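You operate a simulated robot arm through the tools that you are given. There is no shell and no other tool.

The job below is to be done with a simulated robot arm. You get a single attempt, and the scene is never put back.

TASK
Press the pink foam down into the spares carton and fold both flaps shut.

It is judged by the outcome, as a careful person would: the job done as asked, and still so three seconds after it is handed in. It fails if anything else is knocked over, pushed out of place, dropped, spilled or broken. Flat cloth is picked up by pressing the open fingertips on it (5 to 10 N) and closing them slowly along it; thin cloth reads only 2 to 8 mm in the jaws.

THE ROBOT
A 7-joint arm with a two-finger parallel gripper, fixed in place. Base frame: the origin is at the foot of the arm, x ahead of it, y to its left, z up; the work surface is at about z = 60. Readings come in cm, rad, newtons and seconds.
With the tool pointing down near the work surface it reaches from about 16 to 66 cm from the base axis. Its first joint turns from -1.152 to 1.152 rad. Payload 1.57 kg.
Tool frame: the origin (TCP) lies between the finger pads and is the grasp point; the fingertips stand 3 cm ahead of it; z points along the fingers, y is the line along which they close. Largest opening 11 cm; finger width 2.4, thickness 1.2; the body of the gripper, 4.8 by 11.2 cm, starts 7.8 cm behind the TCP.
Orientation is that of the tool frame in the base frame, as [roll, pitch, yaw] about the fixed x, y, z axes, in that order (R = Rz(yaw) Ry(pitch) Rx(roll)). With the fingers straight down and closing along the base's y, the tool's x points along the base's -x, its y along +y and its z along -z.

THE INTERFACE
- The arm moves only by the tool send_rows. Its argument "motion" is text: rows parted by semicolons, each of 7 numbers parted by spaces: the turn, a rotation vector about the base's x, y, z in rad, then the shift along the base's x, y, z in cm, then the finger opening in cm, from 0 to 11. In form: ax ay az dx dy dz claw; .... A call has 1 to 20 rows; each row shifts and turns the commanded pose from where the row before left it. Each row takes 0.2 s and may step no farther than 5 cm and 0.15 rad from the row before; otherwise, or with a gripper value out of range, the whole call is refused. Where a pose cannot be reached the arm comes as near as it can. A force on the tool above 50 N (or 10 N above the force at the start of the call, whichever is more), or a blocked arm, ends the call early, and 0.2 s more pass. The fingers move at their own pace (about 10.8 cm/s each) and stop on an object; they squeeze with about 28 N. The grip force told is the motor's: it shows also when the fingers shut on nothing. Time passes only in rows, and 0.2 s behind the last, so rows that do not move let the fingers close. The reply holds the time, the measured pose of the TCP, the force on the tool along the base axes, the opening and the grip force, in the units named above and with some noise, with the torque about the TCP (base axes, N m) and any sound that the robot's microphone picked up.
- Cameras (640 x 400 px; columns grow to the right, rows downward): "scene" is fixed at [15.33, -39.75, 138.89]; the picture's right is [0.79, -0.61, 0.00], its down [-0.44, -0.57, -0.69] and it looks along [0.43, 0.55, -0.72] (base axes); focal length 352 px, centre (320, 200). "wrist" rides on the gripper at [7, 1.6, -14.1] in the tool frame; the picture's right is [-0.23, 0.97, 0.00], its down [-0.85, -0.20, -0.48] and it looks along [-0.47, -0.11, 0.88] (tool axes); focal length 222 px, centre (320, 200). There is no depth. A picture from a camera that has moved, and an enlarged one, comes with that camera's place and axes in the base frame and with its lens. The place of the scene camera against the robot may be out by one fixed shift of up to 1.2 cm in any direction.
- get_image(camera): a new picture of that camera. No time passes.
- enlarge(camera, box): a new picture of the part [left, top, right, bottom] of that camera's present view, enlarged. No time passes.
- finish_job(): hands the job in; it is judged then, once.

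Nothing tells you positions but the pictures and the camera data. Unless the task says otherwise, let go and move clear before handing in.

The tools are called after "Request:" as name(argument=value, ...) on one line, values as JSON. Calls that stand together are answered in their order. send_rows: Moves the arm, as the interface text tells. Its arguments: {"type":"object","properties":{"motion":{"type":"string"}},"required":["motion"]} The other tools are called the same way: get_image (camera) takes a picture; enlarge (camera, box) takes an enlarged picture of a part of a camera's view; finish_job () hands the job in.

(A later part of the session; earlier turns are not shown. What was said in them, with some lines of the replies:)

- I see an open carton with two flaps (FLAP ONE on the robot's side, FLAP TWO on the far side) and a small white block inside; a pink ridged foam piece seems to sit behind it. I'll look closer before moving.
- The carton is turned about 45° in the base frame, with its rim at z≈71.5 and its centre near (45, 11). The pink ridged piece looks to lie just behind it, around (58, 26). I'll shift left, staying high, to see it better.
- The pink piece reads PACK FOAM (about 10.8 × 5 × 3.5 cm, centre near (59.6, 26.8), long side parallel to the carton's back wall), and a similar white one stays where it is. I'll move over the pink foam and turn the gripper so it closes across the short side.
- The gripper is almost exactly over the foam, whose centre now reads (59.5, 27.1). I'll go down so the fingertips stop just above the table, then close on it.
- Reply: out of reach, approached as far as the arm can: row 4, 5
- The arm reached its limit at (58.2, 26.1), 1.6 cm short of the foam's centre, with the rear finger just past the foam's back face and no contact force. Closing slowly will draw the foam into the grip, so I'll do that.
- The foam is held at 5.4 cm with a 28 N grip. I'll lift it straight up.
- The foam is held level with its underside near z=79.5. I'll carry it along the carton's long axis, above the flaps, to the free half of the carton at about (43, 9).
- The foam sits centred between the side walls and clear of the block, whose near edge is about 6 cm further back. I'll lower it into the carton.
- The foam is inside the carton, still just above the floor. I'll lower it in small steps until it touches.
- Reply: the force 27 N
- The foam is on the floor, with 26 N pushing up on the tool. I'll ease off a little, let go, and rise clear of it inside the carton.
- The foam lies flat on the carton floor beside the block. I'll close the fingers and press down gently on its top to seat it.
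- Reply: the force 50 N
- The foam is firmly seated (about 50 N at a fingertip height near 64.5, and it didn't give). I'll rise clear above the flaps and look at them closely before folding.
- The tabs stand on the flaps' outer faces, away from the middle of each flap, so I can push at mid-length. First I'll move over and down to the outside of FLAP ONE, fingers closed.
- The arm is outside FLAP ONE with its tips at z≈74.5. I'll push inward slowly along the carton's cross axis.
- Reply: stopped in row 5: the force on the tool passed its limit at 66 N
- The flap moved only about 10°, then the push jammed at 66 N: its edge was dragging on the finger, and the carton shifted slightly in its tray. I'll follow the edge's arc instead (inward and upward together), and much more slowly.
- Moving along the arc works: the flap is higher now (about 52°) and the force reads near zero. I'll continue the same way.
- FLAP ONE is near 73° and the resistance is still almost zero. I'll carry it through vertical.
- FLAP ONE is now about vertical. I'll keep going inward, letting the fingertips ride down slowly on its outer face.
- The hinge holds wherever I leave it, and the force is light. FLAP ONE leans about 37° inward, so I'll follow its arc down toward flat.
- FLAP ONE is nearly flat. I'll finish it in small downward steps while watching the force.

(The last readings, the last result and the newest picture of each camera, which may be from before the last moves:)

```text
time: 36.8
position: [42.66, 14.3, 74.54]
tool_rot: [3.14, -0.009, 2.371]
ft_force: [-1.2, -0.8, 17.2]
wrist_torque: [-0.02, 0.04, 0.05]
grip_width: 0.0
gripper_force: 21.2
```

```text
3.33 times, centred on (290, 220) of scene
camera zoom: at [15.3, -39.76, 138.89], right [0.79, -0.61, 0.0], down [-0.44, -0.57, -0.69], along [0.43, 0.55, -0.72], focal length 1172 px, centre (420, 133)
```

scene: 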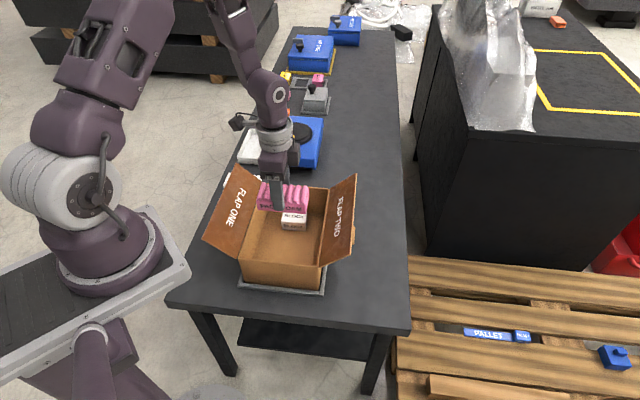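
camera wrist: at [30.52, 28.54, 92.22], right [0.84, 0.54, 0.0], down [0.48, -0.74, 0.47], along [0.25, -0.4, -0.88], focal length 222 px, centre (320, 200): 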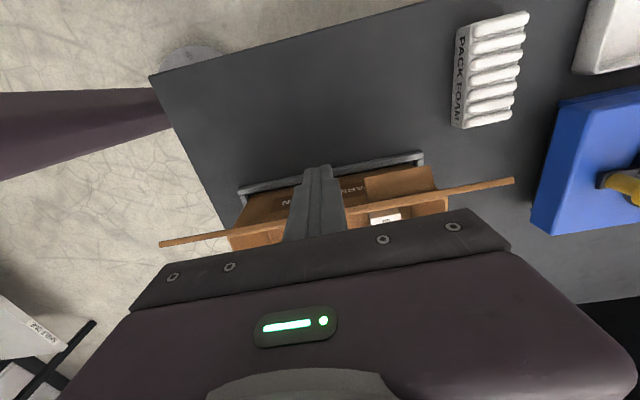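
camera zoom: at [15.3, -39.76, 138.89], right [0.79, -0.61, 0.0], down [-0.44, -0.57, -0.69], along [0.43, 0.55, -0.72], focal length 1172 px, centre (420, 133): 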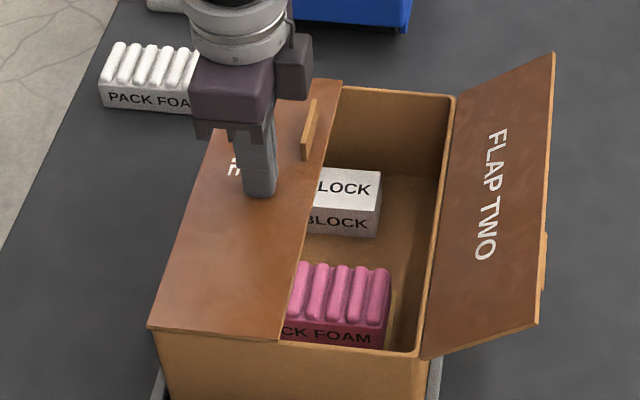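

FLAP ONE has reached its closed stop, with 17 N at tip height 71.5. I'll lift away and check that it stays shut.

Request:
send_rows(motion="0 0 0 0 0 0.3 0; 0 0 0 0 0 1.5 0; 0 0 0 0 0 3 0; 0 0 0 0 0 4 0; 0 0 0 0 0 4 0; 0 0 0 0 0 0 0")

Request:
get_image(camera="wrist")

Request:
enlarge(camera="scene", box=[200, 140, 390, 300])

```text
time: 38.2
position: [42.62, 14.18, 87.48]
tool_rot: [3.141, -0.01, 2.37]
ft_force: [-0.8, -0.7, 0.0]
wrist_torque: [0.01, 0.01, -0.01]
grip_width: 0.0
gripper_force: 21.3
```

```text
taken
camera wrist: at [38.91, 20.14, 101.46], right [0.84, 0.54, 0.0], down [0.48, -0.74, 0.47], along [0.25, -0.4, -0.88], focal length 222 px, centre (320, 200)
```

wrist: 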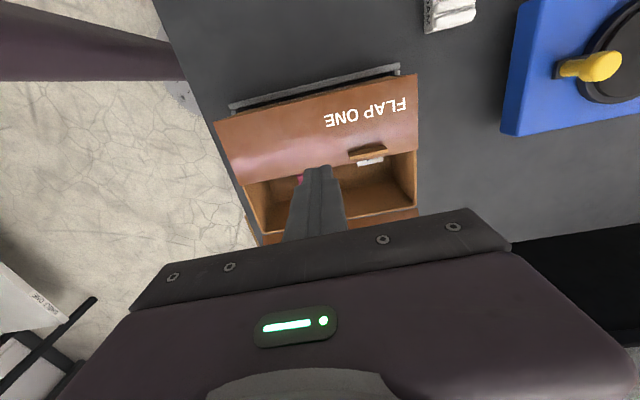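

```text
2.50 times, centred on (295, 220) of scene
camera zoom: at [15.32, -39.75, 138.89], right [0.79, -0.61, 0.0], down [-0.44, -0.57, -0.69], along [0.43, 0.55, -0.72], focal length 879 px, centre (382, 150)
```

zoom: 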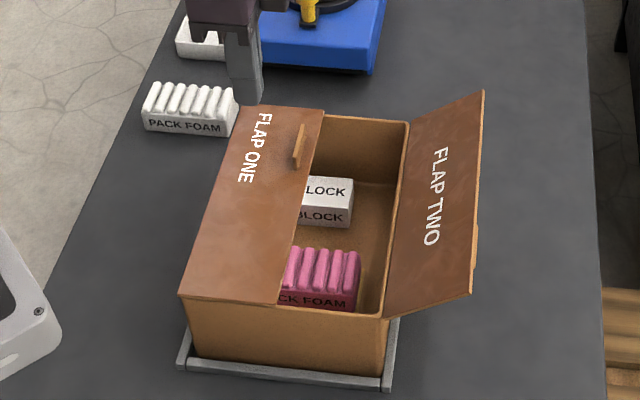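

FLAP ONE stays shut. Next is FLAP TWO, so I'll cross over high and come down outside it, at mid-length and away from its tab.

Request:
send_rows(motion="0 0 0 2.85 -2.85 0 0; 0 0 0 2.85 -2.85 0 0; 0 0 0 2.85 -2.85 0 0; 0 0 0 2.85 -2.85 0 0; 0 0 0 2.85 -2.85 0 0; 0 0 0 2.85 -2.85 0 0; 0 0 0 0 0 -3.5 0; 0 0 0 0 0 -3.5 0; 0 0 0 0 0 -3 0; 0 0 0 0 0 0 0")

Request:
get_image(camera="wrist")

Request:
enlarge(camera="scene", box=[200, 120, 420, 300])

```text
time: 40.4
position: [59.59, -2.76, 77.23]
tool_rot: [3.141, -0.01, 2.372]
ft_force: [-0.2, 0.0, 0.2]
wrist_torque: [0.0, -0.04, 0.03]
grip_width: 0.0
gripper_force: 21.3
```

```text
taken
camera wrist: at [55.96, 3.21, 91.37], right [0.84, 0.54, 0.0], down [0.48, -0.74, 0.47], along [0.25, -0.4, -0.88], focal length 222 px, centre (320, 200)
```

wrist: 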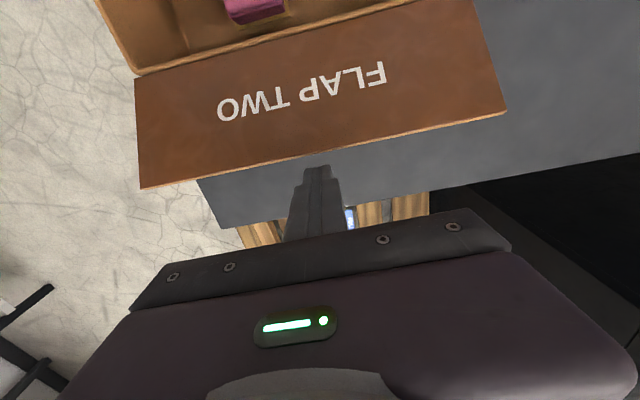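

```text
2.22 times, centred on (310, 210) of scene
camera zoom: at [15.32, -39.75, 138.89], right [0.79, -0.61, 0.0], down [-0.44, -0.57, -0.69], along [0.43, 0.55, -0.72], focal length 782 px, centre (342, 178)
```

zoom: 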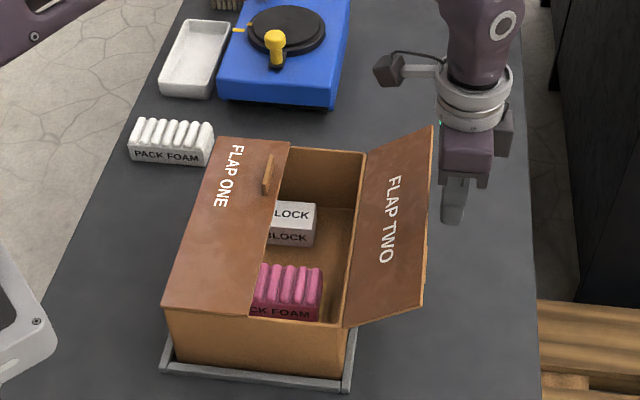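

The finger is about 2 cm outside FLAP TWO's edge. I'll come up to it slowly, then start the in-and-up arc.

Request:
send_rows(motion="0 0 0 -0.285 0.281 0 0; 0 0 0 -0.285 0.281 0 0; 0 0 0 -0.285 0.281 0 0; 0 0 0 -0.178 0.175 0 0; 0 0 0 -0.178 0.175 0.15 0; 0 0 0 -0.178 0.175 0.2 0; 0 0 0 -0.178 0.175 0.2 0; 0 0 0 -0.178 0.175 0.2 0; 0 0 0 0 0 0 0")

Request:
enlarge(camera="scene", box=[200, 120, 420, 300])

Request:
get_image(camera="wrist")

```text
time: 42.4
position: [58.04, -1.07, 78.05]
tool_rot: [3.141, -0.009, 2.371]
ft_force: [-0.5, -1.0, 0.1]
wrist_torque: [0.01, -0.01, 0.0]
grip_width: 0.02
gripper_force: 21.2
```

```text
2.22 times, centred on (310, 210) of scene
camera zoom: at [15.33, -39.75, 138.89], right [0.79, -0.61, 0.0], down [-0.44, -0.57, -0.69], along [0.43, 0.55, -0.72], focal length 782 px, centre (342, 178)
```

zoom: 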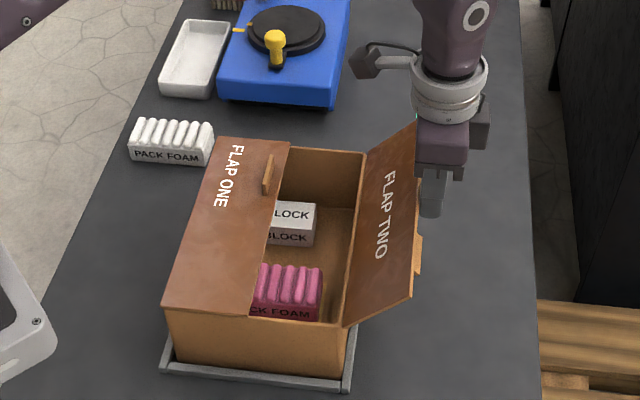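

```text
taken
camera wrist: at [54.33, 4.87, 92.1], right [0.84, 0.54, 0.0], down [0.48, -0.74, 0.47], along [0.25, -0.4, -0.88], focal length 222 px, centre (320, 200)
```

wrist: 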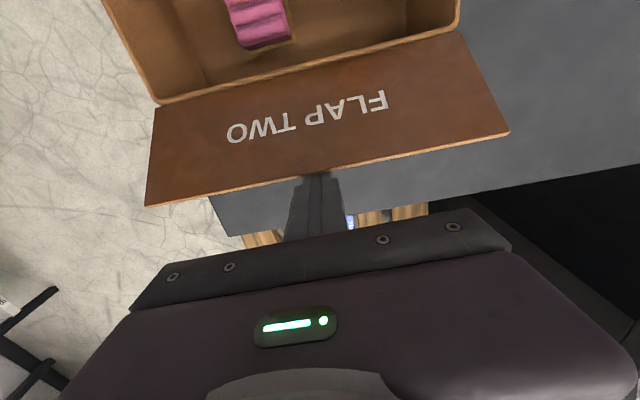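

FLAP TWO is rising with almost no force on the tool. I'll continue the arc.

Request:
send_rows(motion="0 0 0 -0.172 0.169 0.23 0; 0 0 0 -0.177 0.175 0.22 0; 0 0 0 -0.183 0.18 0.21 0; 0 0 0 -0.188 0.185 0.2 0; 0 0 0 -0.193 0.19 0.2 0; 0 0 0 -0.198 0.195 0.19 0; 0 0 0 -0.202 0.199 0.18 0; 0 0 0 -0.206 0.204 0.17 0; 0 0 0 -0.211 0.208 0.16 0; 0 0 0 -0.214 0.211 0.15 0; 0 0 0 -0.218 0.215 0.14 0; 0 0 0 0 0 0 0")

Request:
enlarge(camera="scene", box=[200, 120, 420, 300])

```text
time: 45.0
position: [56.01, 0.97, 80.03]
tool_rot: [-3.14, -0.007, 2.369]
ft_force: [0.0, -0.7, 0.2]
wrist_torque: [0.01, 0.03, -0.04]
grip_width: 0.0
gripper_force: 21.3
```

```text
2.22 times, centred on (310, 210) of scene
camera zoom: at [15.32, -39.75, 138.89], right [0.79, -0.61, 0.0], down [-0.44, -0.57, -0.69], along [0.43, 0.55, -0.72], focal length 782 px, centre (342, 178)
```

zoom: 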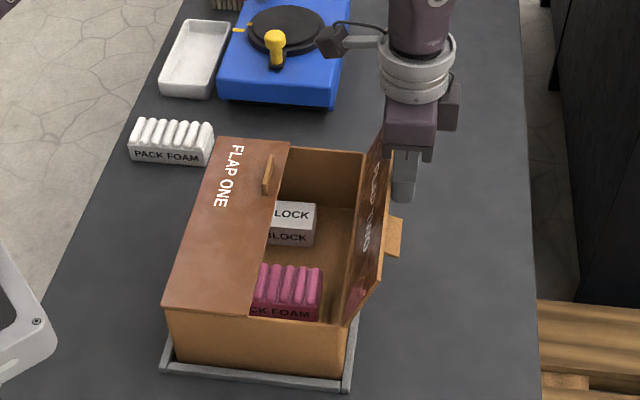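

Request:
send_rows(motion="0 0 0 -0.211 0.208 0.15 0; 0 0 0 -0.214 0.211 0.15 0; 0 0 0 -0.218 0.215 0.13 0; 0 0 0 -0.221 0.218 0.12 0; 0 0 0 -0.224 0.221 0.11 0; 0 0 0 -0.227 0.224 0.1 0; 0 0 0 -0.229 0.226 0.09 0; 0 0 0 -0.231 0.228 0.08 0; 0 0 0 -0.233 0.23 0.07 0; 0 0 0 -0.235 0.232 0.05 0; 0 0 0 -0.236 0.233 0.04 0; 0 0 0 -0.237 0.234 0.03 0; 0 0 0 0 0 0 0")

Request:
enlarge(camera="scene", box=[200, 120, 420, 300])

```text
time: 47.8
position: [53.12, 3.76, 81.32]
tool_rot: [-3.141, -0.008, 2.372]
ft_force: [-0.6, -0.6, 0.3]
wrist_torque: [-0.02, -0.02, 0.0]
grip_width: 0.0
gripper_force: 21.6
```

```text
2.22 times, centred on (310, 210) of scene
camera zoom: at [15.32, -39.75, 138.89], right [0.79, -0.61, 0.0], down [-0.44, -0.57, -0.69], along [0.43, 0.55, -0.72], focal length 782 px, centre (342, 178)
```

zoom: 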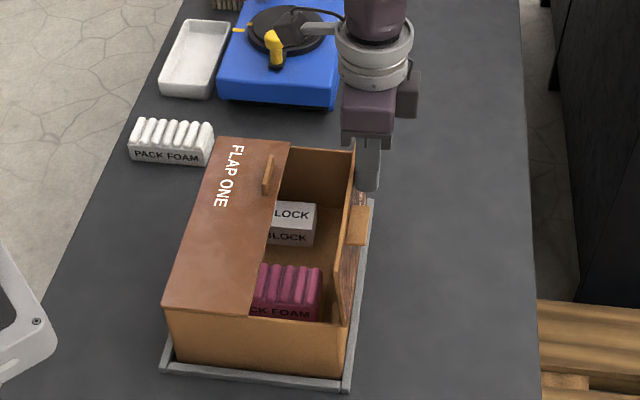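

FLAP TWO is almost vertical. I'll push it past and lower the tips along its outer face, as I did with the first flap.

Request:
send_rows(motion="0 0 0 -0.249 0.246 0 0; 0 0 0 -0.249 0.246 -0.02 0; 0 0 0 -0.249 0.246 -0.04 0; 0 0 0 -0.248 0.244 -0.05 0; 0 0 0 -0.246 0.242 -0.07 0; 0 0 0 -0.243 0.239 -0.09 0; 0 0 0 -0.239 0.236 -0.1 0; 0 0 0 -0.236 0.232 -0.12 0; 0 0 0 -0.231 0.227 -0.14 0; 0 0 0 -0.226 0.223 -0.15 0; 0 0 0 -0.219 0.216 -0.17 0; 0 0 0 0 0 0 0")

Request:
enlarge(camera="scene", box=[200, 120, 420, 300])

```text
time: 50.4
position: [50.51, 6.56, 80.43]
tool_rot: [3.141, -0.01, 2.369]
ft_force: [-0.8, -0.3, 0.0]
wrist_torque: [-0.02, 0.01, -0.04]
grip_width: 0.0
gripper_force: 21.6
```

```text
2.22 times, centred on (310, 210) of scene
camera zoom: at [15.33, -39.75, 138.89], right [0.79, -0.61, 0.0], down [-0.44, -0.57, -0.69], along [0.43, 0.55, -0.72], focal length 782 px, centre (342, 178)
```

zoom: 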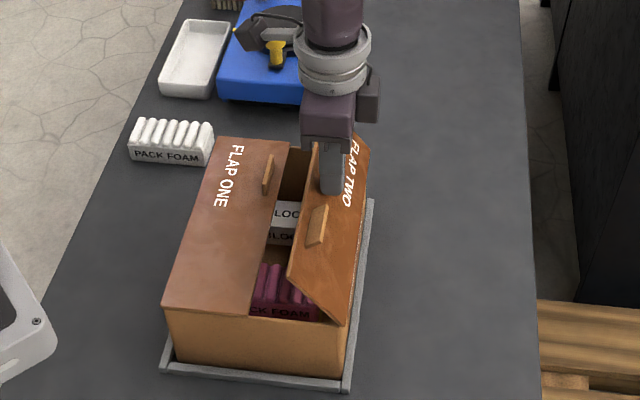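

Request:
send_rows(motion="0 0 0 -0.285 0.281 -0.25 0; 0 0 0 -0.271 0.267 -0.28 0; 0 0 0 -0.256 0.253 -0.31 0; 0 0 0 -0.242 0.239 -0.33 0; 0 0 0 -0.228 0.225 -0.35 0; 0 0 0 -0.206 0.204 -0.37 0; 0 0 0 -0.192 0.19 -0.4 0; 0 0 0 -0.164 0.161 -0.41 0; 0 0 0 0 0 0 0")

Request:
enlarge(camera="scene", box=[220, 140, 380, 300])

Request:
get_image(camera="wrist")

```text
time: 52.4
position: [48.69, 8.21, 77.61]
tool_rot: [-3.141, -0.008, 2.372]
ft_force: [0.2, -0.3, -0.3]
wrist_torque: [0.0, -0.02, -0.02]
grip_width: 0.0
gripper_force: 21.1
```

```text
2.50 times, centred on (300, 220) of scene
camera zoom: at [15.33, -39.75, 138.89], right [0.79, -0.61, 0.0], down [-0.44, -0.57, -0.69], along [0.43, 0.55, -0.72], focal length 879 px, centre (370, 150)
```

zoom: 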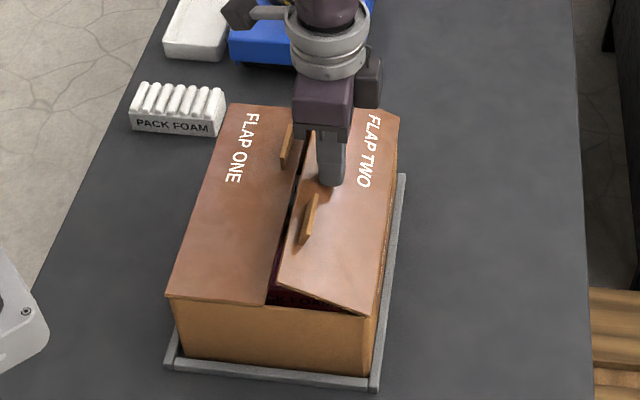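

```text
taken
camera wrist: at [44.9, 14.19, 91.72], right [0.84, 0.54, 0.0], down [0.48, -0.74, 0.47], along [0.25, -0.4, -0.88], focal length 222 px, centre (320, 200)
```

wrist: 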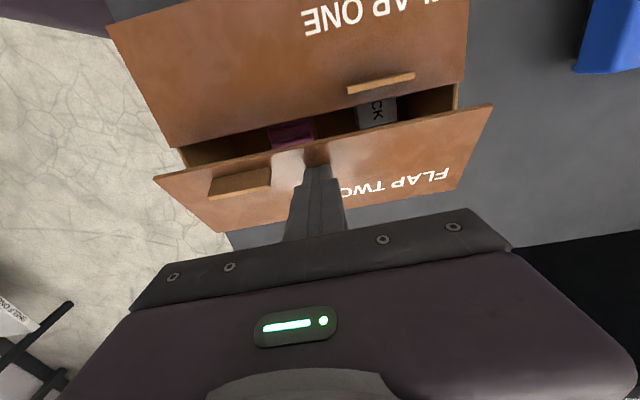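

FLAP TWO is around 28° from flat and folding evenly. I'll keep lowering it.

Request:
send_rows(motion="0 0 0 -0.15 0.147 -0.42 0; 0 0 0 -0.128 0.126 -0.44 0; 0 0 0 -0.107 0.105 -0.45 0; 0 0 0 -0.078 0.077 -0.46 0; 0 0 0 -0.05 0.049 -0.46 0; 0 0 0 0 0 -0.3 0; 0 0 0 0 0 0 0")

Request:
enlarge(camera="scene", box=[220, 140, 380, 300])

```text
time: 54.0
position: [48.13, 8.67, 75.13]
tool_rot: [-3.141, -0.009, 2.371]
ft_force: [0.6, 1.2, -0.2]
wrist_torque: [-0.02, 0.0, 0.0]
grip_width: 0.01
gripper_force: 21.5
```

```text
2.50 times, centred on (300, 220) of scene
camera zoom: at [15.33, -39.75, 138.89], right [0.79, -0.61, 0.0], down [-0.44, -0.57, -0.69], along [0.43, 0.55, -0.72], focal length 879 px, centre (370, 150)
```

zoom: 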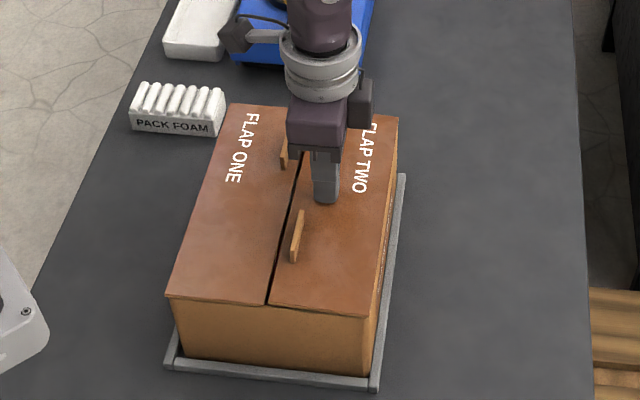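

Request:
send_rows(motion="0 0 0 0 0 -0.2 0; 0 0 0 0 0 -0.15 0; 0 0 0 0 0 -0.1 0; 0 0 0 0 0 0 0")

```text
time: 55.0
position: [48.09, 8.72, 74.58]
tool_rot: [3.14, -0.006, 2.371]
ft_force: [-0.4, 0.7, -0.1]
wrist_torque: [0.0, -0.02, 0.02]
grip_width: 0.0
gripper_force: 21.6
```

Request:
send_rows(motion="0 0 0 0 0 -0.1 0; 0 0 0 0 0 0 0")

Request:
enlarge(camera="scene", box=[220, 140, 380, 300])

```text
time: 55.6
position: [48.08, 8.76, 74.53]
tool_rot: [-3.141, -0.009, 2.371]
ft_force: [-1.9, 0.9, 12.6]
wrist_torque: [-0.09, -0.02, -0.04]
grip_width: 0.0
gripper_force: 21.2
```

```text
2.50 times, centred on (300, 220) of scene
camera zoom: at [15.3, -39.75, 138.89], right [0.79, -0.61, 0.0], down [-0.44, -0.57, -0.69], along [0.43, 0.55, -0.72], focal length 879 px, centre (370, 150)
```

zoom: 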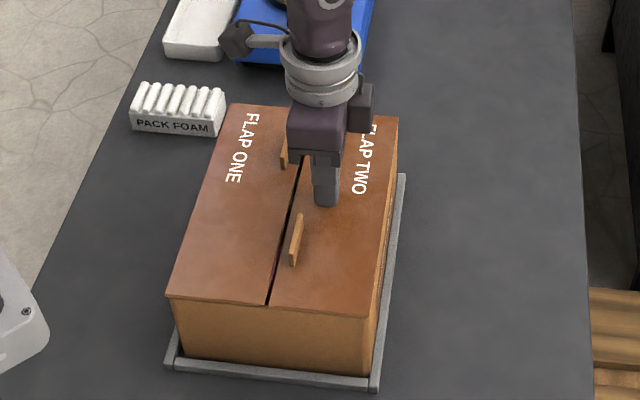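

Both flaps are down flat, and the second one is against its stop (12.6 N at tip height 71.5). I'll lift clear and check that they stay shut and that the carton still sits in its tray.

Request:
send_rows(motion="0 0 0 0 0 0.3 0; 0 0 0 0 0 1.5 0; 0 0 0 0 0 3 0; 0 0 0 0 0 4 0; 0 0 0 0 0 4 0; 0 0 0 0 0 4 0; 0 0 0 -2.5 3 2 0; 0 0 0 -2.5 3 0 0; 0 0 0 0 0 0 0; 0 0 0 0 0 0 0")

Request:
get_image(camera="wrist")

Request:
enlarge(camera="scene", box=[210, 140, 370, 300])

Request:
get_image(camera="scene")

```text
time: 57.8
position: [43.36, 14.84, 93.21]
tool_rot: [3.141, -0.008, 2.371]
ft_force: [-0.1, 0.3, -0.7]
wrist_torque: [0.0, 0.02, 0.01]
grip_width: 0.0
gripper_force: 21.0
```

```text
taken
camera wrist: at [39.61, 20.76, 107.24], right [0.84, 0.54, 0.0], down [0.48, -0.74, 0.47], along [0.25, -0.4, -0.88], focal length 222 px, centre (320, 200)
```

wrist: 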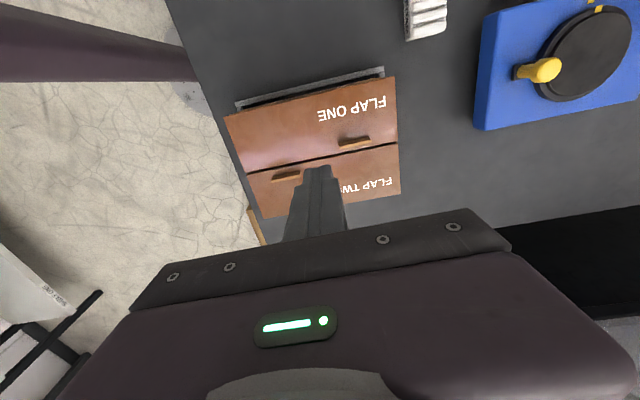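

```text
2.50 times, centred on (290, 220) of scene
camera zoom: at [15.32, -39.75, 138.89], right [0.79, -0.61, 0.0], down [-0.44, -0.57, -0.69], along [0.43, 0.55, -0.72], focal length 879 px, centre (395, 150)
```

zoom: 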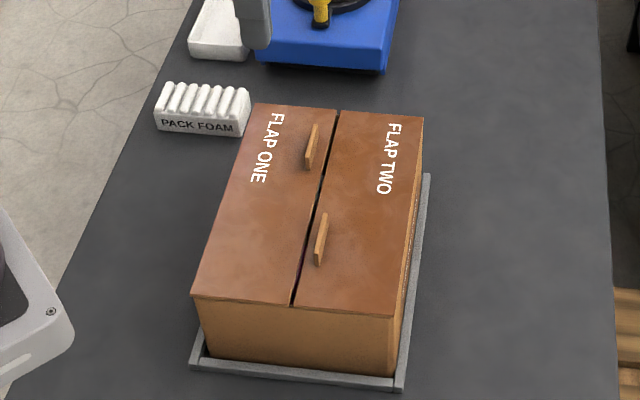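

```text
taken
```

scene: 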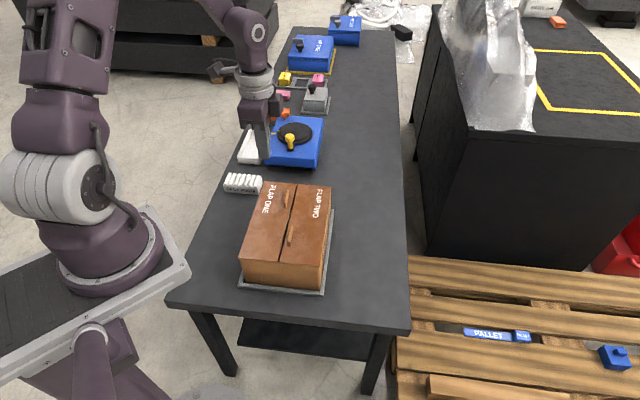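

Both flaps lie flat, and the carton is in its tray with its corners where they started. I'll wait a couple of seconds farther away to make sure nothing creeps open.

Request:
send_rows(motion="0 0 0 -2 2 2 0; 0 0 0 -2 2 2 0; 0 0 0 0 0 0 0; 0 0 0 0 0 0 0; 0 0 0 0 0 0 0; 0 0 0 0 0 0 0; 0 0 0 0 0 0 0; 0 0 0 0 0 0 0; 0 0 0 0 0 0 0; 0 0 0 0 0 0 0; 0 0 0 0 0 0 0; 0 0 0 0 0 0 0; 0 0 0 0 0 0 0; 0 0 0 0 0 0 0; 0 0 0 0 0 0 0; 0 0 0 0 0 0 0")

Request:
enlarge(camera="scene", box=[210, 140, 370, 300])

Request:
enlarge(camera="wrist", box=[210, 50, 430, 230])

```text
time: 61.2
position: [39.22, 18.81, 97.32]
tool_rot: [-3.141, -0.005, 2.371]
ft_force: [-0.4, 0.3, 0.2]
wrist_torque: [0.02, 0.0, -0.04]
grip_width: 0.0
gripper_force: 21.0
```

```text
2.50 times, centred on (290, 220) of scene
camera zoom: at [15.32, -39.75, 138.89], right [0.79, -0.61, 0.0], down [-0.44, -0.57, -0.69], along [0.43, 0.55, -0.72], focal length 879 px, centre (395, 150)
```

zoom: 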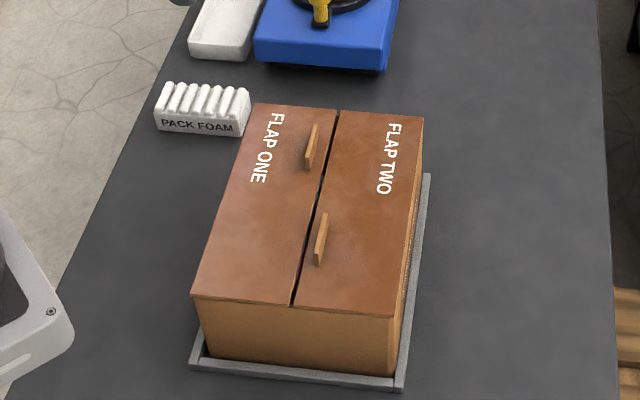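

```text
2.22 times, centred on (320, 140) of wrist
camera zoom: at [35.59, 24.78, 111.33], right [0.84, 0.54, 0.0], down [0.48, -0.74, 0.47], along [0.25, -0.4, -0.88], focal length 494 px, centre (320, 333)
```

zoom: 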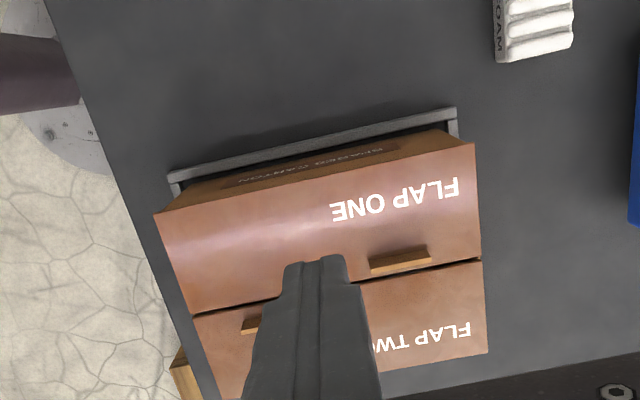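

Both flaps stayed flat for over three seconds, the side label reads SPARES CARTON, and nothing else on the table looks disturbed. The foam was seated on the carton floor before I closed it and the arm is clear, so I'm handing in.

Request:
finish_job()

```text
The job is handed in.
```

The pink foam is in the spares carton and both flaps are folded shut. The job is handed in, but I haven't seen the judge's result.

- **Foam:** it lies flat on the carton floor beside the white block. I pressed it down with about 50 N, and it didn't give any further.
- **Flaps:** I pushed each one down to its stop, FLAP ONE first. In the last pictures, taken more than three seconds after I let go, both were still flat.
- **Carton:** my first push on FLAP ONE jammed at 66 N and shifted the carton about 0.3 cm in its tray. By the end its corners were back within a pixel or two of where they started, and it was still inside the tray.
- **Everything else:** nothing else on the table looked moved in the last pictures. The white foam is where it was, and the arm is clear of the carton.
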